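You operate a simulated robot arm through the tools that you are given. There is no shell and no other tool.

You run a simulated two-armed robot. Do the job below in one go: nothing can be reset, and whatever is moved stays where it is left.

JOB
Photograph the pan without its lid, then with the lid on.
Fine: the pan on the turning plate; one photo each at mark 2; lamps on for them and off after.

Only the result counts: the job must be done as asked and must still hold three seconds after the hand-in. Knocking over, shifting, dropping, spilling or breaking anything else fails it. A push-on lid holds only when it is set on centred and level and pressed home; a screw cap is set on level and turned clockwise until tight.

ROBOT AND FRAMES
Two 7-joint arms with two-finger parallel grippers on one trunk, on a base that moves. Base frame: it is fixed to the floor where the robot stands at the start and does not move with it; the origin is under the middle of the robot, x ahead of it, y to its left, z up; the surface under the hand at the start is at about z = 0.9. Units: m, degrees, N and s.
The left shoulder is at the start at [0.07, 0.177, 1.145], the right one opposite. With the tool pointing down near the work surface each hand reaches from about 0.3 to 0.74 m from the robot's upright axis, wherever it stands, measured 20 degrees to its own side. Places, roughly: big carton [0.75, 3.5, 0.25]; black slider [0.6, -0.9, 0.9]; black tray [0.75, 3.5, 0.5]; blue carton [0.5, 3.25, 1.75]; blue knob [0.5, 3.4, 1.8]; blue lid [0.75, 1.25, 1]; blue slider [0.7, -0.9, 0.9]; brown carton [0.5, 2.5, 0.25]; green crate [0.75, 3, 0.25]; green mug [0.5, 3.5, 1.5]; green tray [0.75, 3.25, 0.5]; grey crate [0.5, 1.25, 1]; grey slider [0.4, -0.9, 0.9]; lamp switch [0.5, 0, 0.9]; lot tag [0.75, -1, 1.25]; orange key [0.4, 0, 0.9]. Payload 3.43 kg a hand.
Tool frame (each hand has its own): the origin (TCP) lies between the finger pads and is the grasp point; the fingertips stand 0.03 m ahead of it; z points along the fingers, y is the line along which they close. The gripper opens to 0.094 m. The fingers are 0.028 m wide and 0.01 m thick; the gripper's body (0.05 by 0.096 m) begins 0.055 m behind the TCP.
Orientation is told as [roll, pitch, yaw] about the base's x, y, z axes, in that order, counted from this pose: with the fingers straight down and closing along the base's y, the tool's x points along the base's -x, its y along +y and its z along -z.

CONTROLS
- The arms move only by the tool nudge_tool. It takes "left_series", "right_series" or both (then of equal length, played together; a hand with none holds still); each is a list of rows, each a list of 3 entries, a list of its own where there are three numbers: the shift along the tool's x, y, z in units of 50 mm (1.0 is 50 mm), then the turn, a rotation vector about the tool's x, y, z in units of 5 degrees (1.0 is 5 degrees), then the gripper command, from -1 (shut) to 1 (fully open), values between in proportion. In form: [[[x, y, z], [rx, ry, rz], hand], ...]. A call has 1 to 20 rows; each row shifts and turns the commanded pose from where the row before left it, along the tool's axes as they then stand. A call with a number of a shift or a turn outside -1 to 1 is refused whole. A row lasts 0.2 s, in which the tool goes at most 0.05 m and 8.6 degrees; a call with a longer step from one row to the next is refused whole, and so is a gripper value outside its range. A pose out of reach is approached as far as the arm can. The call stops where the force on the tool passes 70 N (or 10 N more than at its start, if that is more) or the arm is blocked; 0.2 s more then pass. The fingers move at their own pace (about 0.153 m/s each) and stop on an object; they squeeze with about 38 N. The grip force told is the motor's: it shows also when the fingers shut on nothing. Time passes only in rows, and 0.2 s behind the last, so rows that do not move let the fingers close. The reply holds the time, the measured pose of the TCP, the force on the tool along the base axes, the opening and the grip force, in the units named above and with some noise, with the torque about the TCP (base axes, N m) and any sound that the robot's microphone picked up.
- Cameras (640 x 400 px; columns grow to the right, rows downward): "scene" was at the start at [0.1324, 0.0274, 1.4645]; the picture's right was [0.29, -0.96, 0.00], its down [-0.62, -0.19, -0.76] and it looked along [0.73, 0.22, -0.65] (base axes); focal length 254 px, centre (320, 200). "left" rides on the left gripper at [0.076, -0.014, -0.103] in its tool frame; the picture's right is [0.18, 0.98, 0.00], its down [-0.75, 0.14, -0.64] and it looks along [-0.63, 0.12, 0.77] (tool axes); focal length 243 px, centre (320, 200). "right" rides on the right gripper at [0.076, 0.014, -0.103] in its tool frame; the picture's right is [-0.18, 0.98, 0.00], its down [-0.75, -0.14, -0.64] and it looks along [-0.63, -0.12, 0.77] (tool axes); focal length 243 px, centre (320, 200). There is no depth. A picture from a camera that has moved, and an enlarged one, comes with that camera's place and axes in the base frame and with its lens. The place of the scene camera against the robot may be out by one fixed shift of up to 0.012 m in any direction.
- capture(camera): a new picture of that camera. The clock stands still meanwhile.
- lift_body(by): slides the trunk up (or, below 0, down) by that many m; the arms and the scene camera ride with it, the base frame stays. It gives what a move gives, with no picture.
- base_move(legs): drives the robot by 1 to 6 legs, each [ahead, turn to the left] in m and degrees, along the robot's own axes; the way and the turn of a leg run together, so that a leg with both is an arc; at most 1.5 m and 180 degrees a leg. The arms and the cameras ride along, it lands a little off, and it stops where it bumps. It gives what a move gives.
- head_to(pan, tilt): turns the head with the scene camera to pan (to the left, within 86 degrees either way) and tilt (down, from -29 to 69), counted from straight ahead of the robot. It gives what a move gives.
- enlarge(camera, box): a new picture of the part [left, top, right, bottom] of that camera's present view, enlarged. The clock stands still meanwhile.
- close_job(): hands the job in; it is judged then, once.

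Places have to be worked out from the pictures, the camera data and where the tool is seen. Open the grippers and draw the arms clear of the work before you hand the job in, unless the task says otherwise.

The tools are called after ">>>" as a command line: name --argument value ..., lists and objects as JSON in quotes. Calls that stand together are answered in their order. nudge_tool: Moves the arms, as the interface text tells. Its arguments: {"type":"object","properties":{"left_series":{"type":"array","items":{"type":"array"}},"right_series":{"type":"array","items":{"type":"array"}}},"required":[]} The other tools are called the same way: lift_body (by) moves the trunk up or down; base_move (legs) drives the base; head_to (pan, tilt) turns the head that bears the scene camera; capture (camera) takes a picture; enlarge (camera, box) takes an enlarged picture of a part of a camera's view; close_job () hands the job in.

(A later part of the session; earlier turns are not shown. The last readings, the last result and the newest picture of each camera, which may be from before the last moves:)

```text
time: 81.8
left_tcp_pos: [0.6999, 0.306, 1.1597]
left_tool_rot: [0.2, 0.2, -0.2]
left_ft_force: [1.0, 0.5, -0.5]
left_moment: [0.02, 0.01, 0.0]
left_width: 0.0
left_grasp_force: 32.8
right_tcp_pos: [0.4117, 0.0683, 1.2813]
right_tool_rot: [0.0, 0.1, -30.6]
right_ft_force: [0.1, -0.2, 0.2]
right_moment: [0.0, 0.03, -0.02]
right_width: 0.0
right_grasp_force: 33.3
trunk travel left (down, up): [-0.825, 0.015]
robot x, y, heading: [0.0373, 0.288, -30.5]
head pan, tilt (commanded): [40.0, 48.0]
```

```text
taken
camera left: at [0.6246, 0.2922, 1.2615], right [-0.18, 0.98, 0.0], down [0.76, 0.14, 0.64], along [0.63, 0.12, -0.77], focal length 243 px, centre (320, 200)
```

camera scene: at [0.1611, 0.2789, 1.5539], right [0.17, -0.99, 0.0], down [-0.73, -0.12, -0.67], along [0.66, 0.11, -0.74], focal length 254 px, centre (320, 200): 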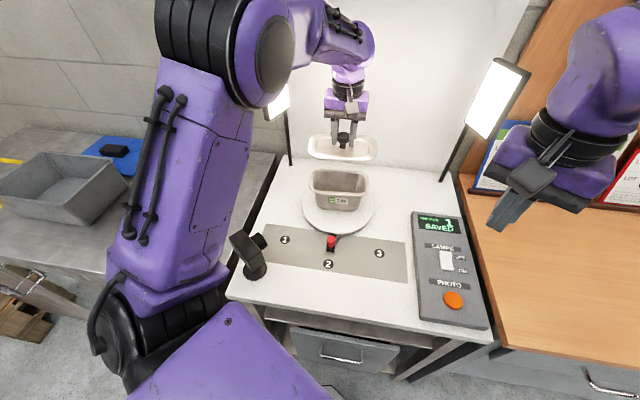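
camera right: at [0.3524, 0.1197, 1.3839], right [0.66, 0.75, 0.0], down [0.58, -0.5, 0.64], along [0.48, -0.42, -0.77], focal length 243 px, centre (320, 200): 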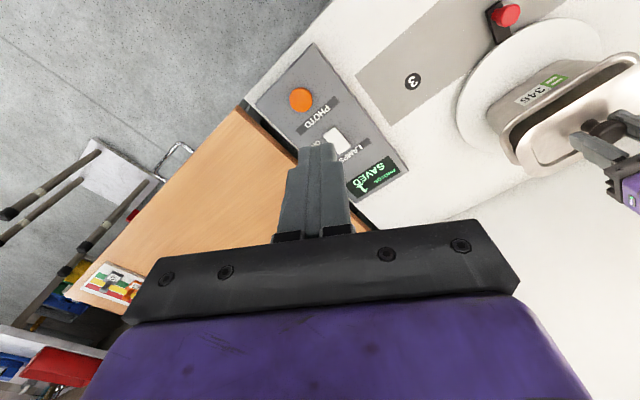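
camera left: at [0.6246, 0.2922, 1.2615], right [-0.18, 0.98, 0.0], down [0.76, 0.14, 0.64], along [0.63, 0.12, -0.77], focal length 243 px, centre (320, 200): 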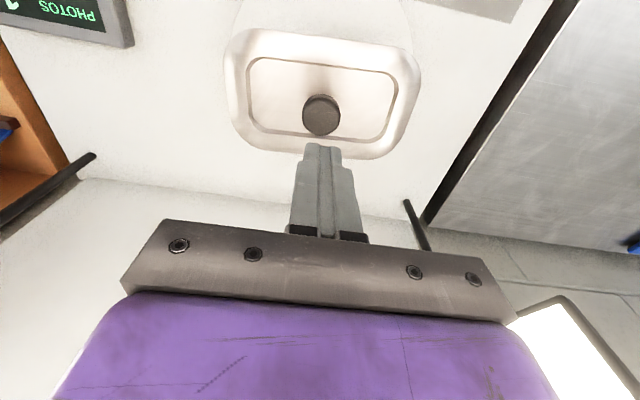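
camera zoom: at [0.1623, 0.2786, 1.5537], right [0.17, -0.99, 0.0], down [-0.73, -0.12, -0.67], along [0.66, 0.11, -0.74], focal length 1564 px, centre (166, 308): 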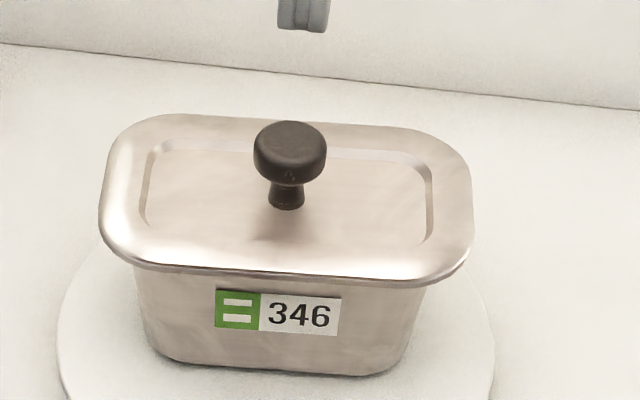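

The lid looks seated and level, but I want to be certain. I'll take a magnified view of the lid from above to measure its tilt and centring.

>>> enlarge --camera "left" --box '[215, 15, 430, 165]'

>>> enlarge --camera "right" --box '[500, 20, 640, 150]'

```text
2.67 times, centred on (322, 90) of left
camera zoom: at [0.6246, 0.2922, 1.2615], right [-0.18, 0.98, 0.0], down [0.76, 0.14, 0.64], along [0.63, 0.12, -0.77], focal length 647 px, centre (313, 493)
```

zoom: 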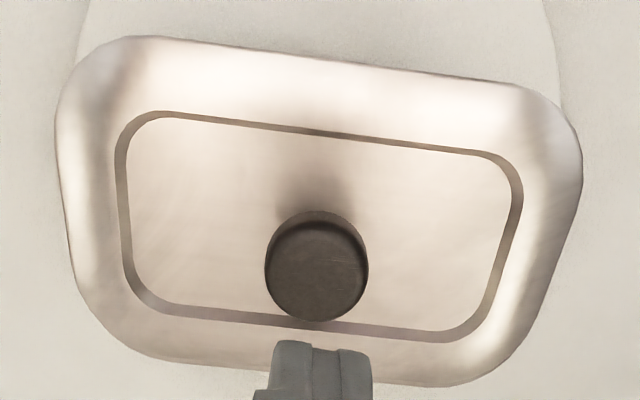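

```text
3.08 times, centred on (570, 85) of right
camera zoom: at [0.3536, 0.1195, 1.3834], right [0.66, 0.75, 0.0], down [0.58, -0.5, 0.64], along [0.48, -0.42, -0.77], focal length 746 px, centre (-449, 554)
```

zoom: 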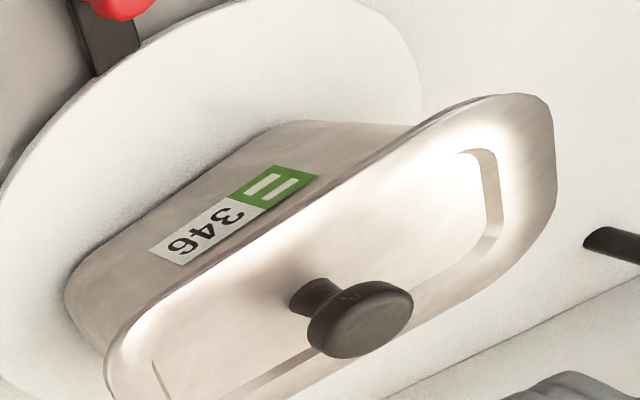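

The knob is at about [0.700, 0.307] and nothing looks off, but no click was heard. I'll re-grip the knob gently to test whether the lid is held, ready to fine-adjust it if not.

>>> nudge_tool --left_series '[[[0, 0.01, 0], [0, 0, 0], 0.3], [[0, 0, 0], [0, 0, 0], 0.3], [[0, 0, 0.6], [0, 0, 0], 0.3], [[0, 0, 0.6], [0, 0, 0], 0.3], [[0, 0, 0.4], [0, 0, 0], 0.3], [[0, 0, 0.2], [0, 0, 0], 0.3], [[0, 0, 0.12], [0, 0, 0], 0.3], [[0, 0, 0], [0, 0, 0], 0.3]]'

>>> enlarge --camera "left" --box '[150, 10, 490, 222]'

```text
time: 83.6
left_tcp_pos: [0.7021, 0.3066, 1.0657]
left_tool_rot: [0.0, 0.0, -0.1]
left_ft_force: [-0.1, -0.9, -0.2]
left_moment: [-0.02, -0.02, 0.01]
left_width: 0.061
left_grasp_force: 0.0
right_tcp_pos: [0.4105, 0.0683, 1.2818]
right_tool_rot: [0.0, 0.0, -30.4]
right_ft_force: [0.8, 0.3, 0.0]
right_moment: [-0.03, 0.01, -0.01]
right_width: 0.0
right_grasp_force: 32.9
trunk travel left (down, up): [-0.825, 0.015]
robot x, y, heading: [0.0392, 0.2912, -30.7]
head pan, tilt (commanded): [40.0, 48.0]
```

```text
1.88 times, centred on (320, 116) of left
camera zoom: at [0.6264, 0.2924, 1.1681], right [-0.18, 0.98, 0.0], down [0.75, 0.14, 0.64], along [0.63, 0.12, -0.77], focal length 457 px, centre (320, 358)
```

zoom: 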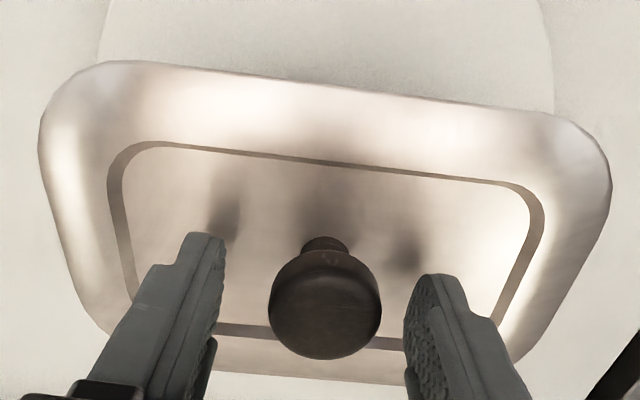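

>>> nudge_tool --left_series '[[[0, 0, 0.05], [0, 0, 0], 0.3], [[0, 0, 0.04], [0, 0, 0], 0.3], [[0, 0, 0], [0, 0, 0], 0.3]]'

```text
time: 84.4
left_tcp_pos: [0.7012, 0.3084, 1.0603]
left_tool_rot: [0.0, 0.1, -0.1]
left_ft_force: [0.7, -0.7, 2.0]
left_moment: [-0.11, 0.0, 0.02]
left_width: 0.0611
left_grasp_force: 0.1
right_tcp_pos: [0.41, 0.0686, 1.2823]
right_tool_rot: [0.0, -0.1, -30.5]
right_ft_force: [-0.2, -0.2, 0.4]
right_moment: [0.01, 0.0, -0.01]
right_width: 0.0
right_grasp_force: 33.0
trunk travel left (down, up): [-0.825, 0.015]
robot x, y, heading: [0.0402, 0.2874, -30.4]
head pan, tilt (commanded): [40.0, 48.0]
```

The fingertips lightly touch the lid panel at z≈1.030. I'll close on the knob here and do a tiny lift test.

>>> nudge_tool --left_series '[[[0, 0, -0.01], [0, 0, 0], -1], [[0, 0, 0], [0, 0, 0], -1], [[0, 0, 0], [0, 0, 0], -1], [[0, 0, 0], [0, 0, 0], -1]]'

>>> nudge_tool --left_series '[[[0, 0, -0.02], [0, 0, 0], -1], [[0, 0, -0.02], [0, 0, 0], -1], [[0, 0, 0], [0, 0, 0], -1]]'

```text
time: 85.4
left_tcp_pos: [0.7018, 0.3084, 1.061]
left_tool_rot: [0.0, 0.1, -0.1]
left_ft_force: [0.1, 0.7, 0.3]
left_moment: [0.06, 0.02, 0.04]
left_width: 0.0327
left_grasp_force: 37.6
right_tcp_pos: [0.4124, 0.0684, 1.2813]
right_tool_rot: [0.0, 0.0, -30.5]
right_ft_force: [-0.1, 1.1, -0.1]
right_moment: [-0.01, 0.03, 0.01]
right_width: 0.0002
right_grasp_force: 32.9
trunk travel left (down, up): [-0.825, 0.015]
robot x, y, heading: [0.037, 0.2889, -30.3]
head pan, tilt (commanded): [40.0, 48.0]
```

```text
time: 86.2
left_tcp_pos: [0.703, 0.3069, 1.062]
left_tool_rot: [0.0, 0.0, -0.1]
left_ft_force: [0.0, 0.7, -1.1]
left_moment: [0.02, 0.02, 0.01]
left_width: 0.0325
left_grasp_force: 37.9
right_tcp_pos: [0.4123, 0.0696, 1.2815]
right_tool_rot: [0.1, 0.1, -30.5]
right_ft_force: [0.1, -0.7, 0.3]
right_moment: [-0.01, -0.05, 0.01]
right_width: 0.0
right_grasp_force: 33.4
trunk travel left (down, up): [-0.825, 0.015]
robot x, y, heading: [0.0369, 0.2904, -30.4]
head pan, tilt (commanded): [40.0, 48.0]
```

>>> nudge_tool --left_series '[[[0, 0, -0.04], [0, 0, 0], -1], [[0, 0, -0.04], [0, 0, 0], -1], [[0, 0, 0], [0, 0, 0], -1]]'

>>> enlarge --camera "scene" --box '[310, 165, 390, 215]'

>>> enlarge --camera "left" --box '[150, 10, 490, 222]'

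```text
time: 87.0
left_tcp_pos: [0.7005, 0.3074, 1.0648]
left_tool_rot: [0.0, 0.0, -0.1]
left_ft_force: [0.1, -0.1, -1.8]
left_moment: [-0.04, 0.02, -0.02]
left_width: 0.0327
left_grasp_force: 38.7
right_tcp_pos: [0.4118, 0.0688, 1.2821]
right_tool_rot: [0.2, 0.0, -30.5]
right_ft_force: [0.9, 0.7, -0.1]
right_moment: [0.05, 0.02, -0.02]
right_width: 0.0002
right_grasp_force: 32.8
trunk travel left (down, up): [-0.825, 0.015]
robot x, y, heading: [0.0411, 0.2858, -30.6]
head pan, tilt (commanded): [40.0, 48.0]
```

```text
8.00 times, centred on (350, 190) of scene
camera zoom: at [0.1611, 0.2789, 1.5539], right [0.17, -0.99, 0.0], down [-0.73, -0.12, -0.67], along [0.66, 0.11, -0.74], focal length 2033 px, centre (80, 280)
```

zoom: 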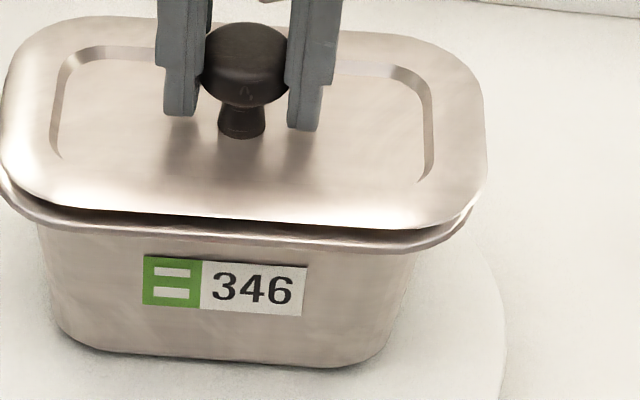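

```text
1.88 times, centred on (320, 116) of left
camera zoom: at [0.626, 0.2926, 1.169], right [-0.18, 0.98, 0.0], down [0.75, 0.14, 0.64], along [0.63, 0.12, -0.77], focal length 457 px, centre (320, 358)
```

zoom: 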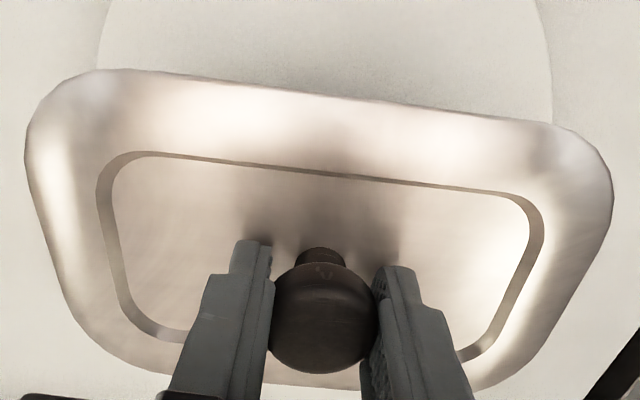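

The lid lifts freely, so it isn't yet pressed home; now it sits about 2 mm too far in -y and about 0.6° too far round. It was re-gripped while lying flat, so it should be level now; I'll correct y and yaw and check the hover view.

>>> nudge_tool --left_series '[[[0, 0.02, 0], [0, 0, 0.06], -1], [[0, 0.02, 0], [0, 0, 0.06], -1], [[0, 0, 0], [0, 0, 0], -1]]'

>>> enlarge --camera "scene" --box '[310, 165, 390, 215]'

>>> enlarge --camera "scene" --box '[310, 180, 350, 205]'

>>> enlarge --camera "scene" --box '[345, 180, 385, 205]'

```text
time: 87.8
left_tcp_pos: [0.7021, 0.3104, 1.0656]
left_tool_rot: [0.0, 0.0, -0.7]
left_ft_force: [0.6, -0.1, -1.7]
left_moment: [0.01, 0.02, -0.02]
left_width: 0.0327
left_grasp_force: 37.9
right_tcp_pos: [0.4115, 0.0688, 1.282]
right_tool_rot: [0.0, 0.0, -30.5]
right_ft_force: [0.2, 0.1, -0.1]
right_moment: [-0.03, -0.03, 0.03]
right_width: 0.0
right_grasp_force: 33.5
trunk travel left (down, up): [-0.825, 0.015]
robot x, y, heading: [0.0368, 0.2952, -30.5]
head pan, tilt (commanded): [40.0, 48.0]
```

```text
8.00 times, centred on (350, 190) of scene
camera zoom: at [0.161, 0.2788, 1.5539], right [0.17, -0.99, 0.0], down [-0.73, -0.12, -0.67], along [0.66, 0.11, -0.74], focal length 2033 px, centre (80, 280)
```

zoom: 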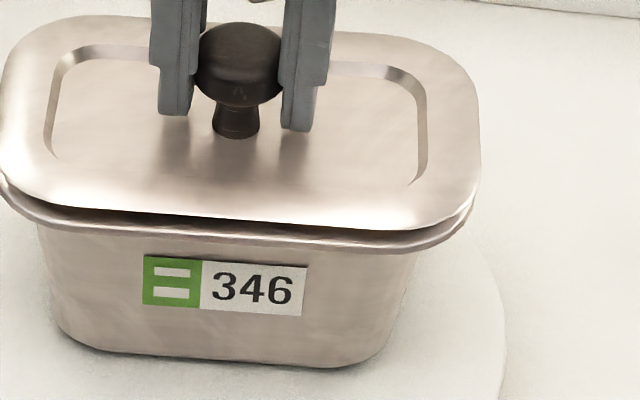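

```text
16.00 times, centred on (330, 192) of scene
camera zoom: at [0.161, 0.2788, 1.5539], right [0.17, -0.99, 0.0], down [-0.73, -0.12, -0.67], along [0.66, 0.11, -0.74], focal length 4067 px, centre (160, 320)
```

zoom: 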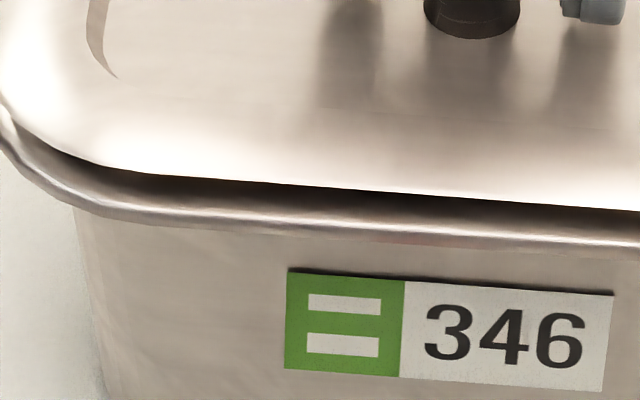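

```text
16.00 times, centred on (365, 192) of scene
camera zoom: at [0.161, 0.2788, 1.5539], right [0.17, -0.99, 0.0], down [-0.73, -0.12, -0.67], along [0.66, 0.11, -0.74], focal length 4067 px, centre (-400, 320)
```

zoom: 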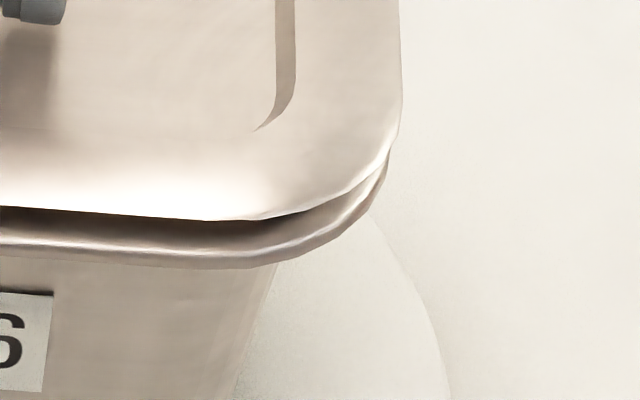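

The magnified views are sharp, so I can measure the overhang precisely. I'll look at the left and far edges as well.

>>> enlarge --camera "scene" --box '[295, 165, 335, 190]'

>>> enlarge --camera "scene" --box '[345, 160, 385, 185]'

>>> enlarge --camera "left" --box '[150, 35, 230, 85]'

>>> enlarge --camera "left" --box '[410, 60, 490, 110]'

```text
16.00 times, centred on (315, 178) of scene
camera zoom: at [0.161, 0.2788, 1.5539], right [0.17, -0.99, 0.0], down [-0.73, -0.12, -0.67], along [0.66, 0.11, -0.74], focal length 4067 px, centre (400, 560)
```

zoom: 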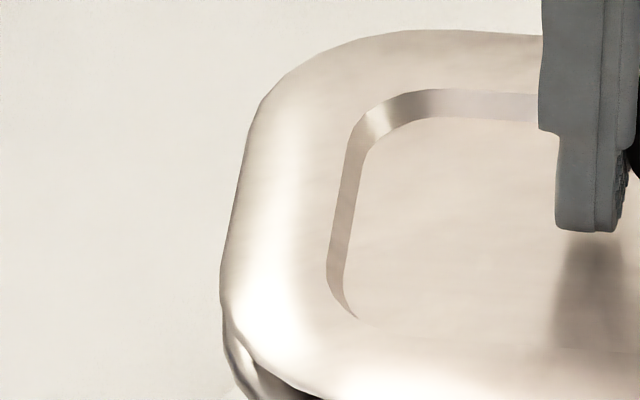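

```text
16.00 times, centred on (365, 172) of scene
camera zoom: at [0.161, 0.2788, 1.5539], right [0.17, -0.99, 0.0], down [-0.73, -0.12, -0.67], along [0.66, 0.11, -0.74], focal length 4067 px, centre (-400, 640)
```

zoom: 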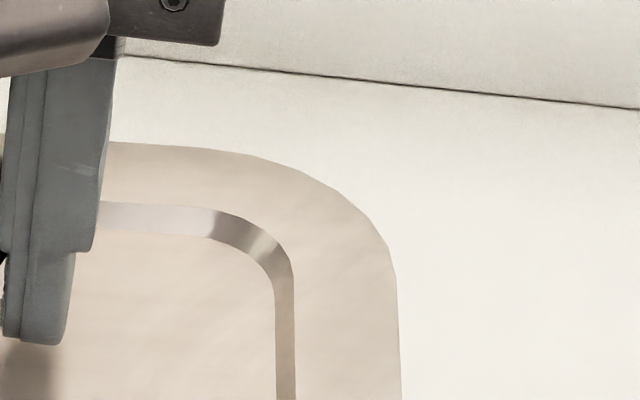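

```text
8.00 times, centred on (190, 60) of left
camera zoom: at [0.6259, 0.2953, 1.1687], right [-0.17, 0.99, 0.0], down [0.76, 0.13, 0.64], along [0.63, 0.11, -0.77], focal length 1941 px, centre (1360, 1320)
```

zoom: 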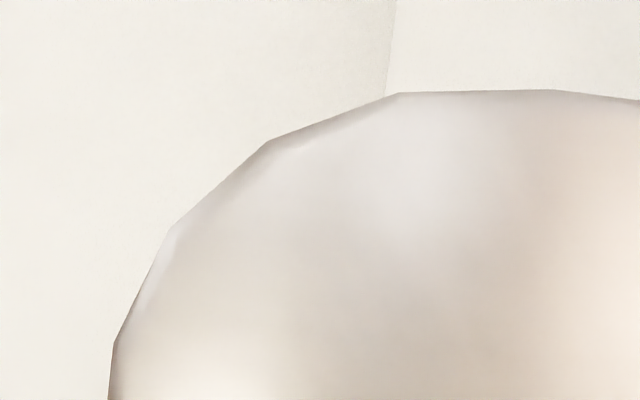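

```text
8.00 times, centred on (450, 85) of left
camera zoom: at [0.6259, 0.2953, 1.1687], right [-0.17, 0.99, 0.0], down [0.76, 0.13, 0.64], along [0.63, 0.11, -0.77], focal length 1941 px, centre (-720, 1120)
```

zoom: 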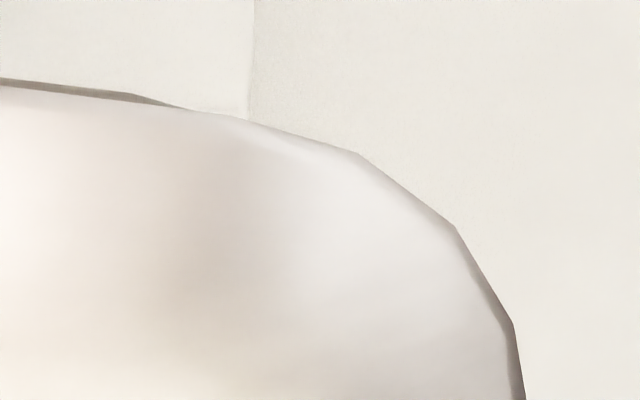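

The measurements show the lid now overhangs evenly left and right. I'll lower it and press with the grip, compensating for the lean, and watch the moment and listen for a click.

>>> nudge_tool --left_series '[[[0, 0, 0.08], [0, 0, 0], -1], [[-0.02, 0, 0.04], [0, 0.01, 0], -1], [[0, 0, 0], [0, 0, 0], -1]]'

```text
time: 88.6
left_tcp_pos: [0.7019, 0.3089, 1.0597]
left_tool_rot: [0.0, 0.0, -0.7]
left_ft_force: [0.0, 0.1, 0.4]
left_moment: [0.01, -0.15, 0.01]
left_width: 0.0327
left_grasp_force: 38.2
right_tcp_pos: [0.4108, 0.0699, 1.2818]
right_tool_rot: [-0.1, 0.0, -30.4]
right_ft_force: [-0.4, -0.5, -0.6]
right_moment: [-0.03, 0.0, 0.01]
right_width: 0.0
right_grasp_force: 33.4
trunk travel left (down, up): [-0.825, 0.015]
robot x, y, heading: [0.0414, 0.2894, -30.4]
head pan, tilt (commanded): [40.0, 48.0]
```

>>> nudge_tool --left_series '[[[-0.02, 0, 0.04], [0, 0.01, 0], -1], [[-0.02, 0, 0.04], [0, 0.01, 0], -1], [[0, 0, 0], [0, 0, 0], -1]]'

```text
time: 89.4
left_tcp_pos: [0.7017, 0.3081, 1.0592]
left_tool_rot: [-0.1, -0.3, -0.6]
left_ft_force: [3.7, 0.0, 29.5]
left_moment: [-0.14, -0.06, 0.0]
left_width: 0.0328
left_grasp_force: 38.1
right_tcp_pos: [0.4067, 0.0687, 1.2834]
right_tool_rot: [0.1, -0.1, -30.5]
right_ft_force: [-0.4, -0.5, -0.2]
right_moment: [-0.02, -0.02, -0.01]
right_width: 0.0
right_grasp_force: 33.0
trunk travel left (down, up): [-0.825, 0.015]
robot x, y, heading: [0.037, 0.2887, -30.6]
head pan, tilt (commanded): [40.0, 48.0]
```

Now the contact force is central (29 N, moments near zero), so the lid is level. I'll press on.

>>> nudge_tool --left_series '[[[-0.03, 0, 0.04], [0, 0.015, 0], -1], [[-0.03, 0, 0.04], [0, 0.015, 0], -1], [[0, 0, 0], [0, 0, 0], -1]]'

```text
time: 90.2
left_tcp_pos: [0.7036, 0.3095, 1.0592]
left_tool_rot: [-0.1, -0.3, -0.8]
left_ft_force: [1.9, -2.0, 46.9]
left_moment: [-0.53, 0.28, 0.0]
left_width: 0.0326
left_grasp_force: 38.5
right_tcp_pos: [0.404, 0.0678, 1.2845]
right_tool_rot: [0.2, -0.3, -30.5]
right_ft_force: [0.1, 0.4, -0.3]
right_moment: [-0.02, 0.04, 0.01]
right_width: 0.0001
right_grasp_force: 33.7
trunk travel left (down, up): [-0.825, 0.015]
robot x, y, heading: [0.0355, 0.2889, -30.7]
head pan, tilt (commanded): [40.0, 48.0]
```

>>> nudge_tool --left_series '[[[-0.03, 0, 0.04], [0, 0.015, 0], -1], [[-0.03, 0, 0.04], [0, 0.015, 0], -1], [[0, 0, 0], [0, 0, 0], -1], [[0, 0, 0], [0, 0, 0], -1]]'

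>>> enlarge --camera "scene" --box '[310, 180, 350, 205]'

>>> enlarge --camera "scene" --box '[345, 180, 385, 205]'

```text
time: 91.2
left_tcp_pos: [0.7013, 0.3086, 1.0562]
left_tool_rot: [-0.2, -0.3, -0.8]
left_ft_force: [-9.2, 0.1, 54.0]
left_moment: [0.27, 1.47, -0.02]
left_width: 0.0325
left_grasp_force: 38.1
right_tcp_pos: [0.4003, 0.0693, 1.2854]
right_tool_rot: [0.4, -0.4, -30.5]
right_ft_force: [-0.2, 0.0, 0.6]
right_moment: [0.02, 0.01, 0.01]
right_width: 0.0002
right_grasp_force: 33.1
trunk travel left (down, up): [-0.825, 0.015]
robot x, y, heading: [0.0381, 0.2887, -30.6]
head pan, tilt (commanded): [40.0, 48.0]
```

```text
16.00 times, centred on (330, 192) of scene
camera zoom: at [0.147, 0.2783, 1.5552], right [0.17, -0.99, 0.0], down [-0.73, -0.12, -0.68], along [0.67, 0.11, -0.74], focal length 4067 px, centre (160, 320)
```

zoom: 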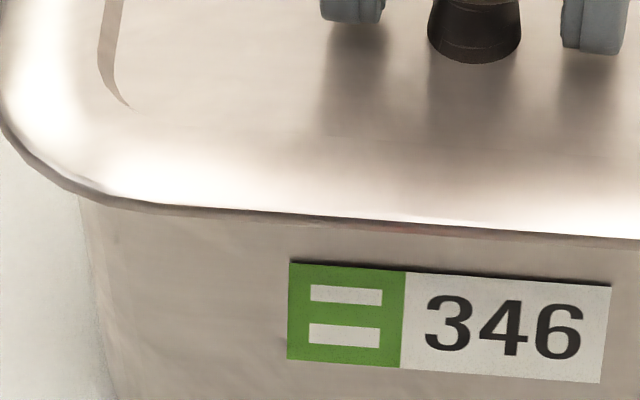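

```text
16.00 times, centred on (365, 192) of scene
camera zoom: at [0.147, 0.2783, 1.5552], right [0.17, -0.99, 0.0], down [-0.73, -0.12, -0.68], along [0.67, 0.11, -0.74], focal length 4067 px, centre (-400, 320)
```

zoom: 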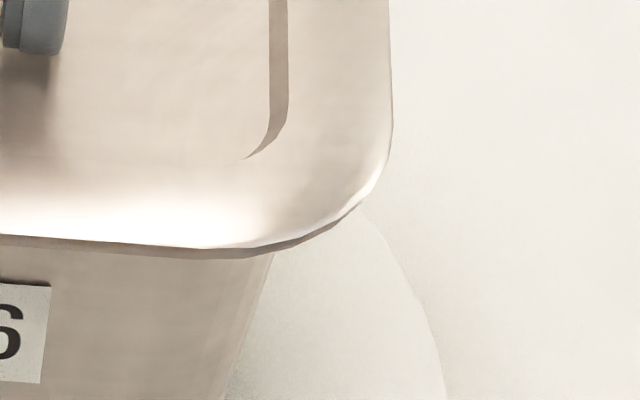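

The lid dropped by about 3 mm and now covers the rim, so it is going home. I'll press a bit more.

>>> nudge_tool --left_series '[[[0, 0, 0.04], [0, 0, 0], -1], [[0, 0, 0.04], [0, 0, 0], -1], [[0, 0, 0], [0, 0, 0], -1], [[0, 0, 0], [0, 0, 0], -1]]'

```text
time: 91.9
left_tcp_pos: [0.7053, 0.3081, 1.0569]
left_tool_rot: [-0.3, -0.8, -0.7]
left_ft_force: [-14.3, 0.4, 40.9]
left_moment: [0.9, 2.01, -0.01]
left_width: 0.0324
left_grasp_force: 37.9
right_tcp_pos: [0.4027, 0.0689, 1.2849]
right_tool_rot: [0.3, -0.4, -30.5]
right_ft_force: [0.5, 0.0, 0.2]
right_moment: [-0.01, -0.02, 0.01]
right_width: 0.0
right_grasp_force: 32.7
trunk travel left (down, up): [-0.825, 0.015]
robot x, y, heading: [0.0414, 0.2907, -30.1]
head pan, tilt (commanded): [40.0, 48.0]
stopped in row 3 (left hand): the force on the tool passed its limit at 71 N (the readings are from after the stop); the commanded pose is now the measured one
```

The force limit stopped the press at 71 N. I'll look at the lid from all cameras before the next move.

>>> enlarge --camera "scene" --box '[295, 130, 385, 220]'

>>> enlarge --camera "scene" --box '[310, 180, 350, 205]'

>>> enlarge --camera "scene" --box '[345, 180, 385, 205]'

>>> enlarge --camera "right" --box '[500, 20, 640, 150]'

```text
4.44 times, centred on (340, 175) of scene
camera zoom: at [0.1492, 0.2795, 1.5546], right [0.17, -0.99, 0.0], down [-0.73, -0.12, -0.67], along [0.67, 0.11, -0.74], focal length 1130 px, centre (231, 311)
```

zoom: 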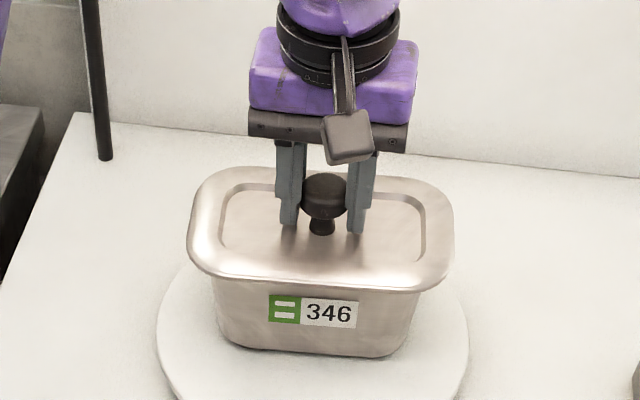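

```text
16.00 times, centred on (330, 192) of scene
camera zoom: at [0.1492, 0.2795, 1.5546], right [0.17, -0.99, 0.0], down [-0.73, -0.12, -0.67], along [0.67, 0.11, -0.74], focal length 4067 px, centre (160, 320)
```

zoom: 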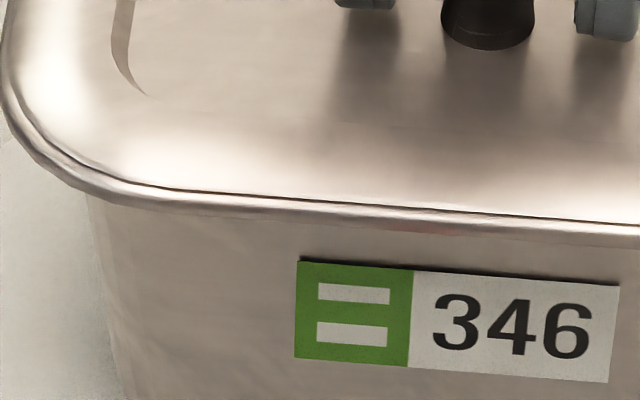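

```text
16.00 times, centred on (365, 192) of scene
camera zoom: at [0.1492, 0.2795, 1.5546], right [0.17, -0.99, 0.0], down [-0.73, -0.12, -0.67], along [0.67, 0.11, -0.74], focal length 4067 px, centre (-400, 320)
```

zoom: 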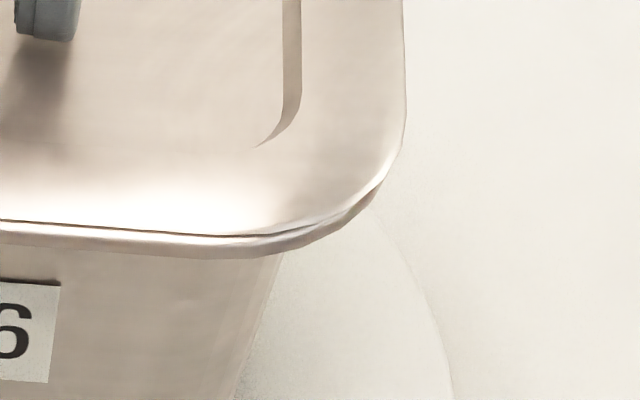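

```text
3.08 times, centred on (570, 85) of right
camera zoom: at [0.3422, 0.1205, 1.3861], right [0.66, 0.76, 0.01], down [0.57, -0.5, 0.65], along [0.49, -0.42, -0.76], focal length 746 px, centre (-449, 554)
```

zoom: 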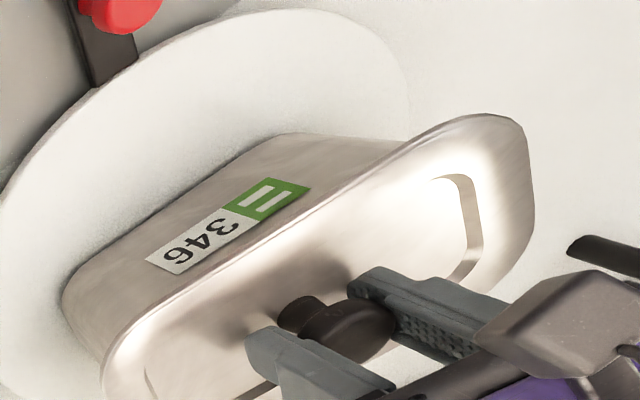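

The lid has been pushed about 4 mm forward by my compensation, exposing the near rim. I'll unload, lift a few millimetres and restore the centred position.

>>> nudge_tool --left_series '[[[0, 0, -0.08], [0, 0, 0], -1], [[0, 0, -0.08], [0, 0, 0], -1], [[0, 0, 0], [0, 0, 0], -1]]'

>>> enlarge --camera "scene" --box '[310, 165, 390, 215]'

>>> capture --camera "left"

```text
time: 92.7
left_tcp_pos: [0.71, 0.3089, 1.0566]
left_tool_rot: [-0.1, 0.0, -0.7]
left_ft_force: [-5.4, -1.8, 8.9]
left_moment: [-0.03, 0.36, -0.03]
left_width: 0.0325
left_grasp_force: 38.0
right_tcp_pos: [0.4093, 0.0674, 1.2824]
right_tool_rot: [0.1, -0.1, -30.6]
right_ft_force: [-0.1, -0.1, 0.5]
right_moment: [0.0, 0.02, 0.0]
right_width: 0.0
right_grasp_force: 33.0
trunk travel left (down, up): [-0.825, 0.015]
robot x, y, heading: [0.037, 0.2885, -30.5]
head pan, tilt (commanded): [40.0, 48.0]
```

```text
8.00 times, centred on (350, 190) of scene
camera zoom: at [0.1576, 0.2783, 1.5539], right [0.17, -0.99, 0.0], down [-0.73, -0.12, -0.67], along [0.66, 0.11, -0.74], focal length 2033 px, centre (80, 280)
```

zoom: 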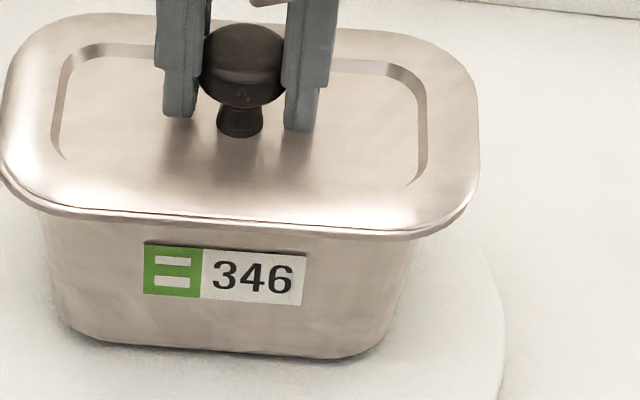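

```text
taken
camera left: at [0.6338, 0.2946, 1.1598], right [-0.17, 0.99, 0.0], down [0.75, 0.13, 0.64], along [0.63, 0.11, -0.77], focal length 243 px, centre (320, 200)
```

left: 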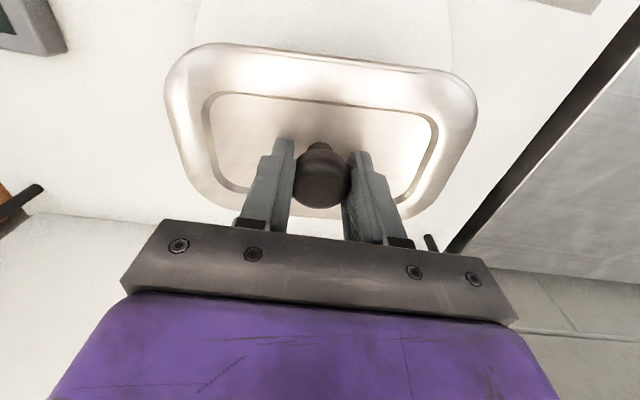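

The lid is now about 4 mm lower than before and engaged with the pan (it pushes the pan slightly in +x). I'll back off in -x in small steps and watch the side force.

>>> nudge_tool --left_series '[[[0.03, 0, -0.02], [0, 0, 0], -1], [[0.03, 0, 0], [0, 0, 0], -1], [[0, 0, 0], [0, 0, 0], -1]]'

>>> enlarge --camera "scene" --box '[310, 165, 390, 215]'

```text
time: 93.5
left_tcp_pos: [0.7076, 0.3091, 1.0582]
left_tool_rot: [-0.1, -0.1, -0.6]
left_ft_force: [0.5, -1.7, 4.2]
left_moment: [0.05, -0.31, -0.03]
left_width: 0.0328
left_grasp_force: 38.2
right_tcp_pos: [0.411, 0.0683, 1.2821]
right_tool_rot: [0.0, -0.1, -30.5]
right_ft_force: [0.3, 0.3, -0.8]
right_moment: [-0.02, -0.03, 0.03]
right_width: 0.0
right_grasp_force: 33.2
trunk travel left (down, up): [-0.825, 0.015]
robot x, y, heading: [0.0376, 0.2895, -30.5]
head pan, tilt (commanded): [40.0, 48.0]
```

```text
8.00 times, centred on (350, 190) of scene
camera zoom: at [0.16, 0.2785, 1.554], right [0.17, -0.99, 0.0], down [-0.73, -0.12, -0.67], along [0.66, 0.11, -0.74], focal length 2033 px, centre (80, 280)
```

zoom: 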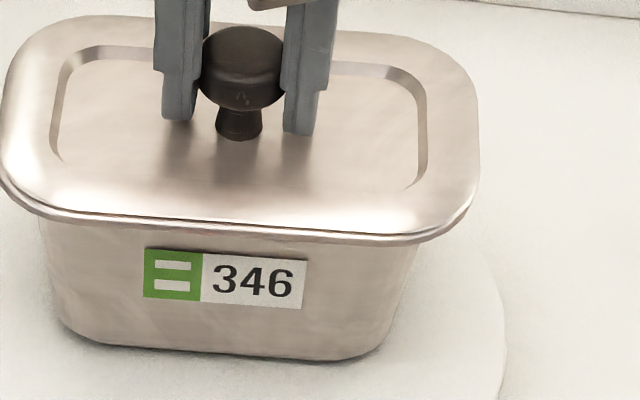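

The pan has shifted about 3–4 mm in +x with the lid. I'll keep easing the lid back in -x relative to the pan until it covers the near rim again.

>>> nudge_tool --left_series '[[[0.025, 0, -0.02], [0, 0, 0], -1], [[0.025, 0, 0], [0, 0, 0], -1], [[0, 0, 0], [0, 0, 0], -1]]'

>>> enlarge --camera "scene" --box '[310, 165, 390, 215]'

>>> enlarge --camera "scene" --box '[325, 180, 365, 205]'

```text
time: 94.3
left_tcp_pos: [0.7068, 0.3095, 1.0575]
left_tool_rot: [-0.1, 0.0, -0.6]
left_ft_force: [-0.7, -0.3, -0.9]
left_moment: [-0.02, -0.01, 0.0]
left_width: 0.0326
left_grasp_force: 37.6
right_tcp_pos: [0.4107, 0.0696, 1.2815]
right_tool_rot: [0.0, 0.0, -30.5]
right_ft_force: [1.5, -1.0, -0.4]
right_moment: [0.04, 0.02, 0.03]
right_width: 0.0
right_grasp_force: 32.9
trunk travel left (down, up): [-0.825, 0.015]
robot x, y, heading: [0.036, 0.2908, -30.3]
head pan, tilt (commanded): [40.0, 48.0]
```

```text
8.00 times, centred on (350, 190) of scene
camera zoom: at [0.1609, 0.2789, 1.5539], right [0.17, -0.99, 0.0], down [-0.73, -0.12, -0.67], along [0.66, 0.11, -0.74], focal length 2033 px, centre (80, 280)
```

zoom: 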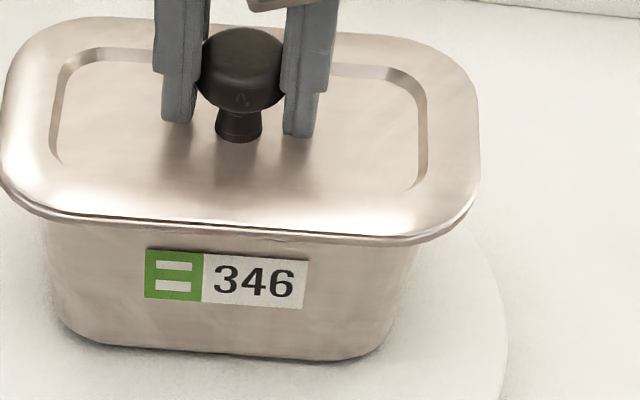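

```text
16.00 times, centred on (345, 192) of scene
camera zoom: at [0.1609, 0.2789, 1.5539], right [0.17, -0.99, 0.0], down [-0.73, -0.12, -0.67], along [0.66, 0.11, -0.74], focal length 4067 px, centre (-80, 320)
```

zoom: 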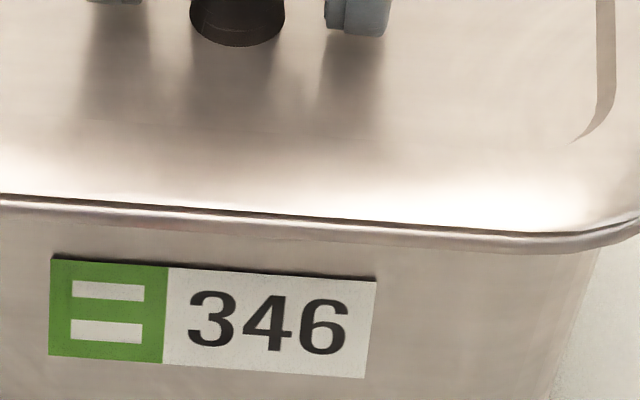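

The lid now hangs freely 3 mm lower than the earlier contact height, so its underside is inside the pan opening. I'll find the side clearances with gentle moves in -x.

>>> nudge_tool --left_series '[[[0.025, 0, 0], [0, 0, 0], -1], [[0, 0, 0], [0, 0, 0], -1]]'

>>> nudge_tool --left_series '[[[0.02, 0, 0], [0, 0, 0], -1], [[0, 0, 0], [0, 0, 0], -1]]'

>>> enlarge --camera "scene" --box '[325, 180, 365, 205]'

```text
time: 94.9
left_tcp_pos: [0.7064, 0.3077, 1.0589]
left_tool_rot: [-0.2, -0.1, -0.6]
left_ft_force: [0.1, -0.5, -2.8]
left_moment: [-0.03, 0.03, 0.0]
left_width: 0.0327
left_grasp_force: 38.0
right_tcp_pos: [0.4125, 0.0688, 1.2819]
right_tool_rot: [0.1, 0.0, -30.5]
right_ft_force: [0.2, -0.4, 1.1]
right_moment: [-0.03, -0.02, -0.02]
right_width: 0.0
right_grasp_force: 32.9
trunk travel left (down, up): [-0.825, 0.015]
robot x, y, heading: [0.04, 0.2902, -30.8]
head pan, tilt (commanded): [40.0, 48.0]
```

```text
time: 95.5
left_tcp_pos: [0.7048, 0.3091, 1.0602]
left_tool_rot: [-0.2, -0.1, -0.6]
left_ft_force: [0.9, 0.5, -1.5]
left_moment: [0.03, -0.08, -0.02]
left_width: 0.0326
left_grasp_force: 38.6
right_tcp_pos: [0.4122, 0.0684, 1.2815]
right_tool_rot: [-0.1, 0.0, -30.5]
right_ft_force: [0.7, 1.3, -0.3]
right_moment: [-0.01, -0.01, 0.02]
right_width: 0.0001
right_grasp_force: 33.0
trunk travel left (down, up): [-0.825, 0.015]
robot x, y, heading: [0.0375, 0.2854, -30.7]
head pan, tilt (commanded): [40.0, 48.0]
```

```text
16.00 times, centred on (345, 192) of scene
camera zoom: at [0.1613, 0.279, 1.5539], right [0.17, -0.99, 0.0], down [-0.73, -0.12, -0.67], along [0.66, 0.11, -0.74], focal length 4067 px, centre (-80, 320)
```

zoom: 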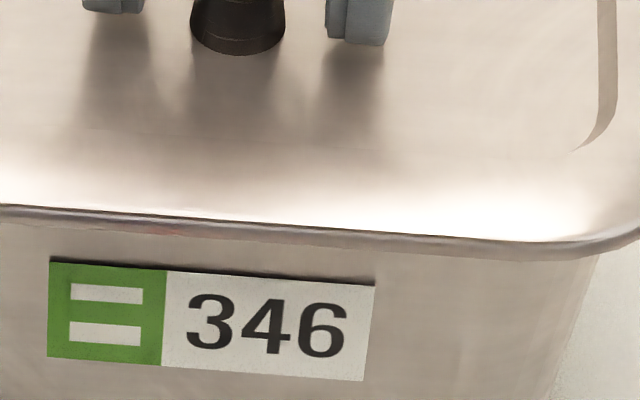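

With yaw and y corrected the lid sits lower than before, so it is entering properly. I'll lower it to a light touch here, release it so it can settle by itself, and look again.

>>> nudge_tool --left_series '[[[0.01, 0, 0.04], [0, 0, 0], -1], [[0, 0, 0.03], [0, 0, 0], -1], [[0, 0, 0], [0, 0, 0], -1]]'

>>> enlarge --camera "scene" --box '[325, 180, 365, 205]'

```text
time: 96.3
left_tcp_pos: [0.704, 0.3088, 1.0567]
left_tool_rot: [-0.2, -0.4, -0.7]
left_ft_force: [9.0, -0.1, 18.6]
left_moment: [0.26, -0.97, -0.05]
left_width: 0.0326
left_grasp_force: 38.3
right_tcp_pos: [0.4104, 0.068, 1.2834]
right_tool_rot: [0.0, -0.1, -30.5]
right_ft_force: [0.1, -0.1, -0.1]
right_moment: [0.04, -0.02, 0.03]
right_width: 0.0
right_grasp_force: 33.0
trunk travel left (down, up): [-0.825, 0.015]
robot x, y, heading: [0.0408, 0.2897, -30.7]
head pan, tilt (commanded): [40.0, 48.0]
```

```text
16.00 times, centred on (345, 192) of scene
camera zoom: at [0.1593, 0.2787, 1.5543], right [0.17, -0.99, 0.0], down [-0.73, -0.12, -0.67], along [0.66, 0.11, -0.74], focal length 4067 px, centre (-80, 320)
```

zoom: 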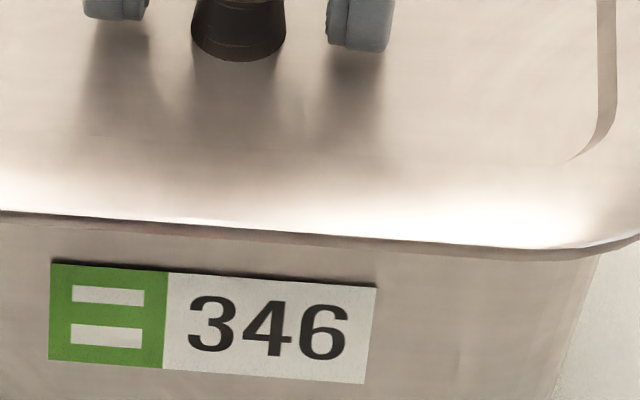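

The contact is now at the far edge with a +x reaction, so the lid's lip straddles the rim and the lid is about 1 mm too far back. I'll shift it +1.5 mm in x and press lightly again.

>>> nudge_tool --left_series '[[[-0.03, 0, -0.02], [0, 0, 0], -1], [[0, 0, 0.02], [0, 0, 0], -1], [[0, 0, 0], [0, 0, 0], -1]]'

```text
time: 97.1
left_tcp_pos: [0.7044, 0.3074, 1.0573]
left_tool_rot: [-0.2, -0.1, -0.7]
left_ft_force: [5.5, -0.3, 18.7]
left_moment: [0.09, -0.89, -0.08]
left_width: 0.0327
left_grasp_force: 38.0
right_tcp_pos: [0.4097, 0.0685, 1.2822]
right_tool_rot: [0.1, 0.0, -30.6]
right_ft_force: [0.0, -0.2, -0.1]
right_moment: [-0.01, -0.02, -0.02]
right_width: 0.0001
right_grasp_force: 32.9
trunk travel left (down, up): [-0.825, 0.015]
robot x, y, heading: [0.0411, 0.2887, -30.5]
head pan, tilt (commanded): [40.0, 48.0]
```

>>> nudge_tool --left_series '[[[-0.03, 0, -0.02], [0, 0, 0], -1], [[-0.01, 0, 0.02], [0, 0, 0], -1], [[0, 0, 0], [0, 0, 0], -1]]'

```text
time: 97.9
left_tcp_pos: [0.7038, 0.3078, 1.0576]
left_tool_rot: [-0.1, -0.2, -0.8]
left_ft_force: [-3.5, -0.8, 11.6]
left_moment: [0.15, 0.04, -0.06]
left_width: 0.0323
left_grasp_force: 38.4
right_tcp_pos: [0.4076, 0.0689, 1.2824]
right_tool_rot: [0.1, -0.1, -30.5]
right_ft_force: [-0.1, 0.8, -1.3]
right_moment: [-0.01, -0.02, 0.01]
right_width: 0.0001
right_grasp_force: 32.9
trunk travel left (down, up): [-0.825, 0.015]
robot x, y, heading: [0.0404, 0.2887, -30.5]
head pan, tilt (commanded): [40.0, 48.0]
```

Now the contact is central (moments near zero). I'll press in steps with moderate compensation.

>>> nudge_tool --left_series '[[[-0.015, 0, 0.04], [0, 0.01, 0], -1], [[-0.02, 0, 0.04], [0, 0.01, 0], -1], [[0, 0, 0], [0, 0, 0], -1]]'

```text
time: 98.7
left_tcp_pos: [0.7047, 0.3077, 1.0569]
left_tool_rot: [-0.1, -0.4, -0.7]
left_ft_force: [-7.3, 0.7, 35.7]
left_moment: [0.43, 1.38, -0.09]
left_width: 0.0323
left_grasp_force: 38.1
right_tcp_pos: [0.4038, 0.07, 1.2857]
right_tool_rot: [0.2, -0.3, -30.4]
right_ft_force: [-0.3, 0.0, 0.1]
right_moment: [-0.03, 0.02, 0.01]
right_width: 0.0
right_grasp_force: 33.2
trunk travel left (down, up): [-0.825, 0.015]
robot x, y, heading: [0.0354, 0.2875, -30.3]
head pan, tilt (commanded): [40.0, 48.0]
```

Contact is drifting to the near edge with a slight forward push. I'll ease x back by about 1 mm, level the pitch, and press a little more.

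>>> nudge_tool --left_series '[[[0.02, 0, 0], [0, 0.06, 0], -1], [[0, 0, 0.03], [0, 0.05, 0], -1], [[0, 0, 0], [0, 0, 0], -1]]'

```text
time: 99.5
left_tcp_pos: [0.7042, 0.3078, 1.057]
left_tool_rot: [-0.3, -0.1, -0.7]
left_ft_force: [1.6, 3.2, 46.9]
left_moment: [0.94, -0.79, 0.03]
left_width: 0.0327
left_grasp_force: 38.3
right_tcp_pos: [0.4034, 0.0695, 1.2834]
right_tool_rot: [0.1, -0.4, -30.5]
right_ft_force: [0.0, -0.3, 0.5]
right_moment: [0.0, -0.01, 0.02]
right_width: 0.0
right_grasp_force: 32.8
trunk travel left (down, up): [-0.825, 0.015]
robot x, y, heading: [0.0386, 0.2882, -30.4]
head pan, tilt (commanded): [40.0, 48.0]
```

>>> nudge_tool --left_series '[[[-0.02, 0, 0.03], [0, 0, 0], -1], [[-0.02, 0, 0.03], [0, 0, 0], -1], [[0, 0, 0], [0, 0, 0], -1]]'

>>> enlarge --camera "scene" --box '[310, 165, 390, 215]'

```text
time: 100.3
left_tcp_pos: [0.7038, 0.3087, 1.0565]
left_tool_rot: [-0.4, -0.6, -0.8]
left_ft_force: [-1.1, 6.2, 66.5]
left_moment: [1.49, 1.43, -0.03]
left_width: 0.0327
left_grasp_force: 37.8
right_tcp_pos: [0.3994, 0.0707, 1.2862]
right_tool_rot: [0.2, -0.5, -30.4]
right_ft_force: [0.5, 0.0, -0.1]
right_moment: [-0.01, -0.01, 0.02]
right_width: 0.0
right_grasp_force: 33.3
trunk travel left (down, up): [-0.825, 0.015]
robot x, y, heading: [0.0342, 0.2908, -30.3]
head pan, tilt (commanded): [40.0, 48.0]
```

```text
8.00 times, centred on (350, 190) of scene
camera zoom: at [0.147, 0.28, 1.5553], right [0.17, -0.99, 0.0], down [-0.73, -0.12, -0.68], along [0.67, 0.11, -0.74], focal length 2033 px, centre (80, 280)
```

zoom: 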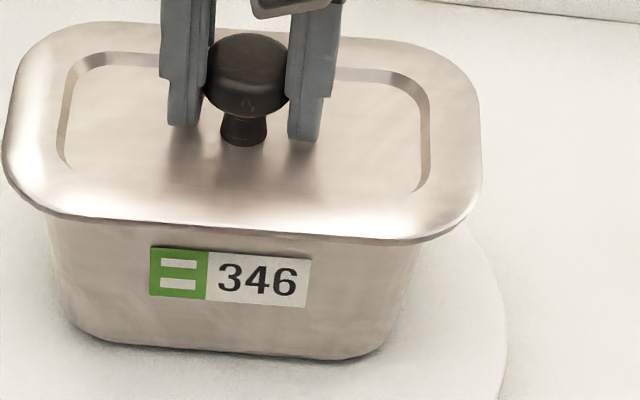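

At 66 N the lid stays firmly at z≈1.0565, visually fully covering the rim. I'll unload gradually along the reverse path and then test whether the lid holds.

>>> nudge_tool --left_series '[[[0.02, 0, -0.04], [0, -0.02, 0], -1], [[0.02, 0, -0.04], [0, -0.03, 0], -1], [[0.02, 0, -0.04], [0, -0.03, 0], -1], [[0.01, 0, -0.02], [0, -0.03, 0], -1], [[0, 0, 0], [0, 0, 0], -1]]'

```text
time: 101.5
left_tcp_pos: [0.7047, 0.3091, 1.0572]
left_tool_rot: [-0.2, -0.3, -0.6]
left_ft_force: [6.1, 0.8, 32.4]
left_moment: [0.37, -0.49, -0.01]
left_width: 0.0326
left_grasp_force: 37.4
right_tcp_pos: [0.4073, 0.069, 1.2834]
right_tool_rot: [0.1, -0.1, -30.5]
right_ft_force: [0.5, 0.8, -0.2]
right_moment: [0.06, -0.03, 0.0]
right_width: 0.0002
right_grasp_force: 33.6
trunk travel left (down, up): [-0.825, 0.015]
robot x, y, heading: [0.04, 0.2877, -30.4]
head pan, tilt (commanded): [40.0, 48.0]
```

>>> nudge_tool --left_series '[[[0, 0, -0.04], [0, 0, 0], -1], [[0, 0, -0.03], [0, 0, 0], -1], [[0, 0, 0], [0, 0, 0], -1]]'

```text
time: 102.3
left_tcp_pos: [0.7052, 0.308, 1.0577]
left_tool_rot: [-0.1, 0.1, -0.9]
left_ft_force: [0.0, -1.9, 10.8]
left_moment: [0.01, -0.4, 0.01]
left_width: 0.0326
left_grasp_force: 37.9
right_tcp_pos: [0.4102, 0.0684, 1.2819]
right_tool_rot: [0.1, 0.0, -30.5]
right_ft_force: [0.4, -0.3, 0.6]
right_moment: [0.01, 0.01, 0.0]
right_width: 0.0
right_grasp_force: 32.6
trunk travel left (down, up): [-0.825, 0.015]
robot x, y, heading: [0.0383, 0.288, -30.6]
head pan, tilt (commanded): [40.0, 48.0]
```

>>> nudge_tool --left_series '[[[0, 0, -0.03], [0, 0, 0], -1], [[0, 0, 0], [0, 0, 0], -1]]'

>>> nudge_tool --left_series '[[[0, 0, -0.02], [0, 0, 0], -1], [[0, 0, 0], [0, 0, 0], -1]]'

>>> nudge_tool --left_series '[[[0, 0, -0.02], [0, 0, 0], -1], [[0, 0, 0], [0, 0, 0], -1]]'

```text
time: 102.9
left_tcp_pos: [0.7075, 0.3093, 1.0576]
left_tool_rot: [-0.1, 0.2, -0.7]
left_ft_force: [-0.1, 0.0, -2.2]
left_moment: [0.01, -0.02, -0.04]
left_width: 0.0327
left_grasp_force: 37.5
right_tcp_pos: [0.4111, 0.0692, 1.2814]
right_tool_rot: [0.0, 0.0, -30.5]
right_ft_force: [-0.3, -0.7, -0.3]
right_moment: [0.01, -0.01, -0.02]
right_width: 0.0
right_grasp_force: 33.0
trunk travel left (down, up): [-0.825, 0.015]
robot x, y, heading: [0.0404, 0.2886, -30.6]
head pan, tilt (commanded): [40.0, 48.0]
```

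```text
time: 103.5
left_tcp_pos: [0.7077, 0.3091, 1.0597]
left_tool_rot: [-0.2, 0.1, -0.7]
left_ft_force: [-0.1, 0.4, -0.9]
left_moment: [-0.02, 0.03, -0.02]
left_width: 0.0326
left_grasp_force: 38.1
right_tcp_pos: [0.4112, 0.0687, 1.282]
right_tool_rot: [-0.1, 0.0, -30.4]
right_ft_force: [0.3, 0.8, -0.1]
right_moment: [0.0, 0.0, -0.02]
right_width: 0.0
right_grasp_force: 34.0
trunk travel left (down, up): [-0.825, 0.015]
robot x, y, heading: [0.0377, 0.286, -30.6]
head pan, tilt (commanded): [40.0, 48.0]
```

```text
time: 104.1
left_tcp_pos: [0.7073, 0.3081, 1.0604]
left_tool_rot: [-0.2, 0.1, -0.6]
left_ft_force: [-0.2, -0.1, -1.1]
left_moment: [0.0, 0.0, -0.01]
left_width: 0.0327
left_grasp_force: 38.1
right_tcp_pos: [0.4111, 0.07, 1.2813]
right_tool_rot: [0.0, 0.0, -30.5]
right_ft_force: [-0.1, -0.5, -0.9]
right_moment: [-0.02, 0.02, -0.04]
right_width: 0.0
right_grasp_force: 33.5
trunk travel left (down, up): [-0.825, 0.015]
robot x, y, heading: [0.0354, 0.292, -30.6]
head pan, tilt (commanded): [40.0, 48.0]
```

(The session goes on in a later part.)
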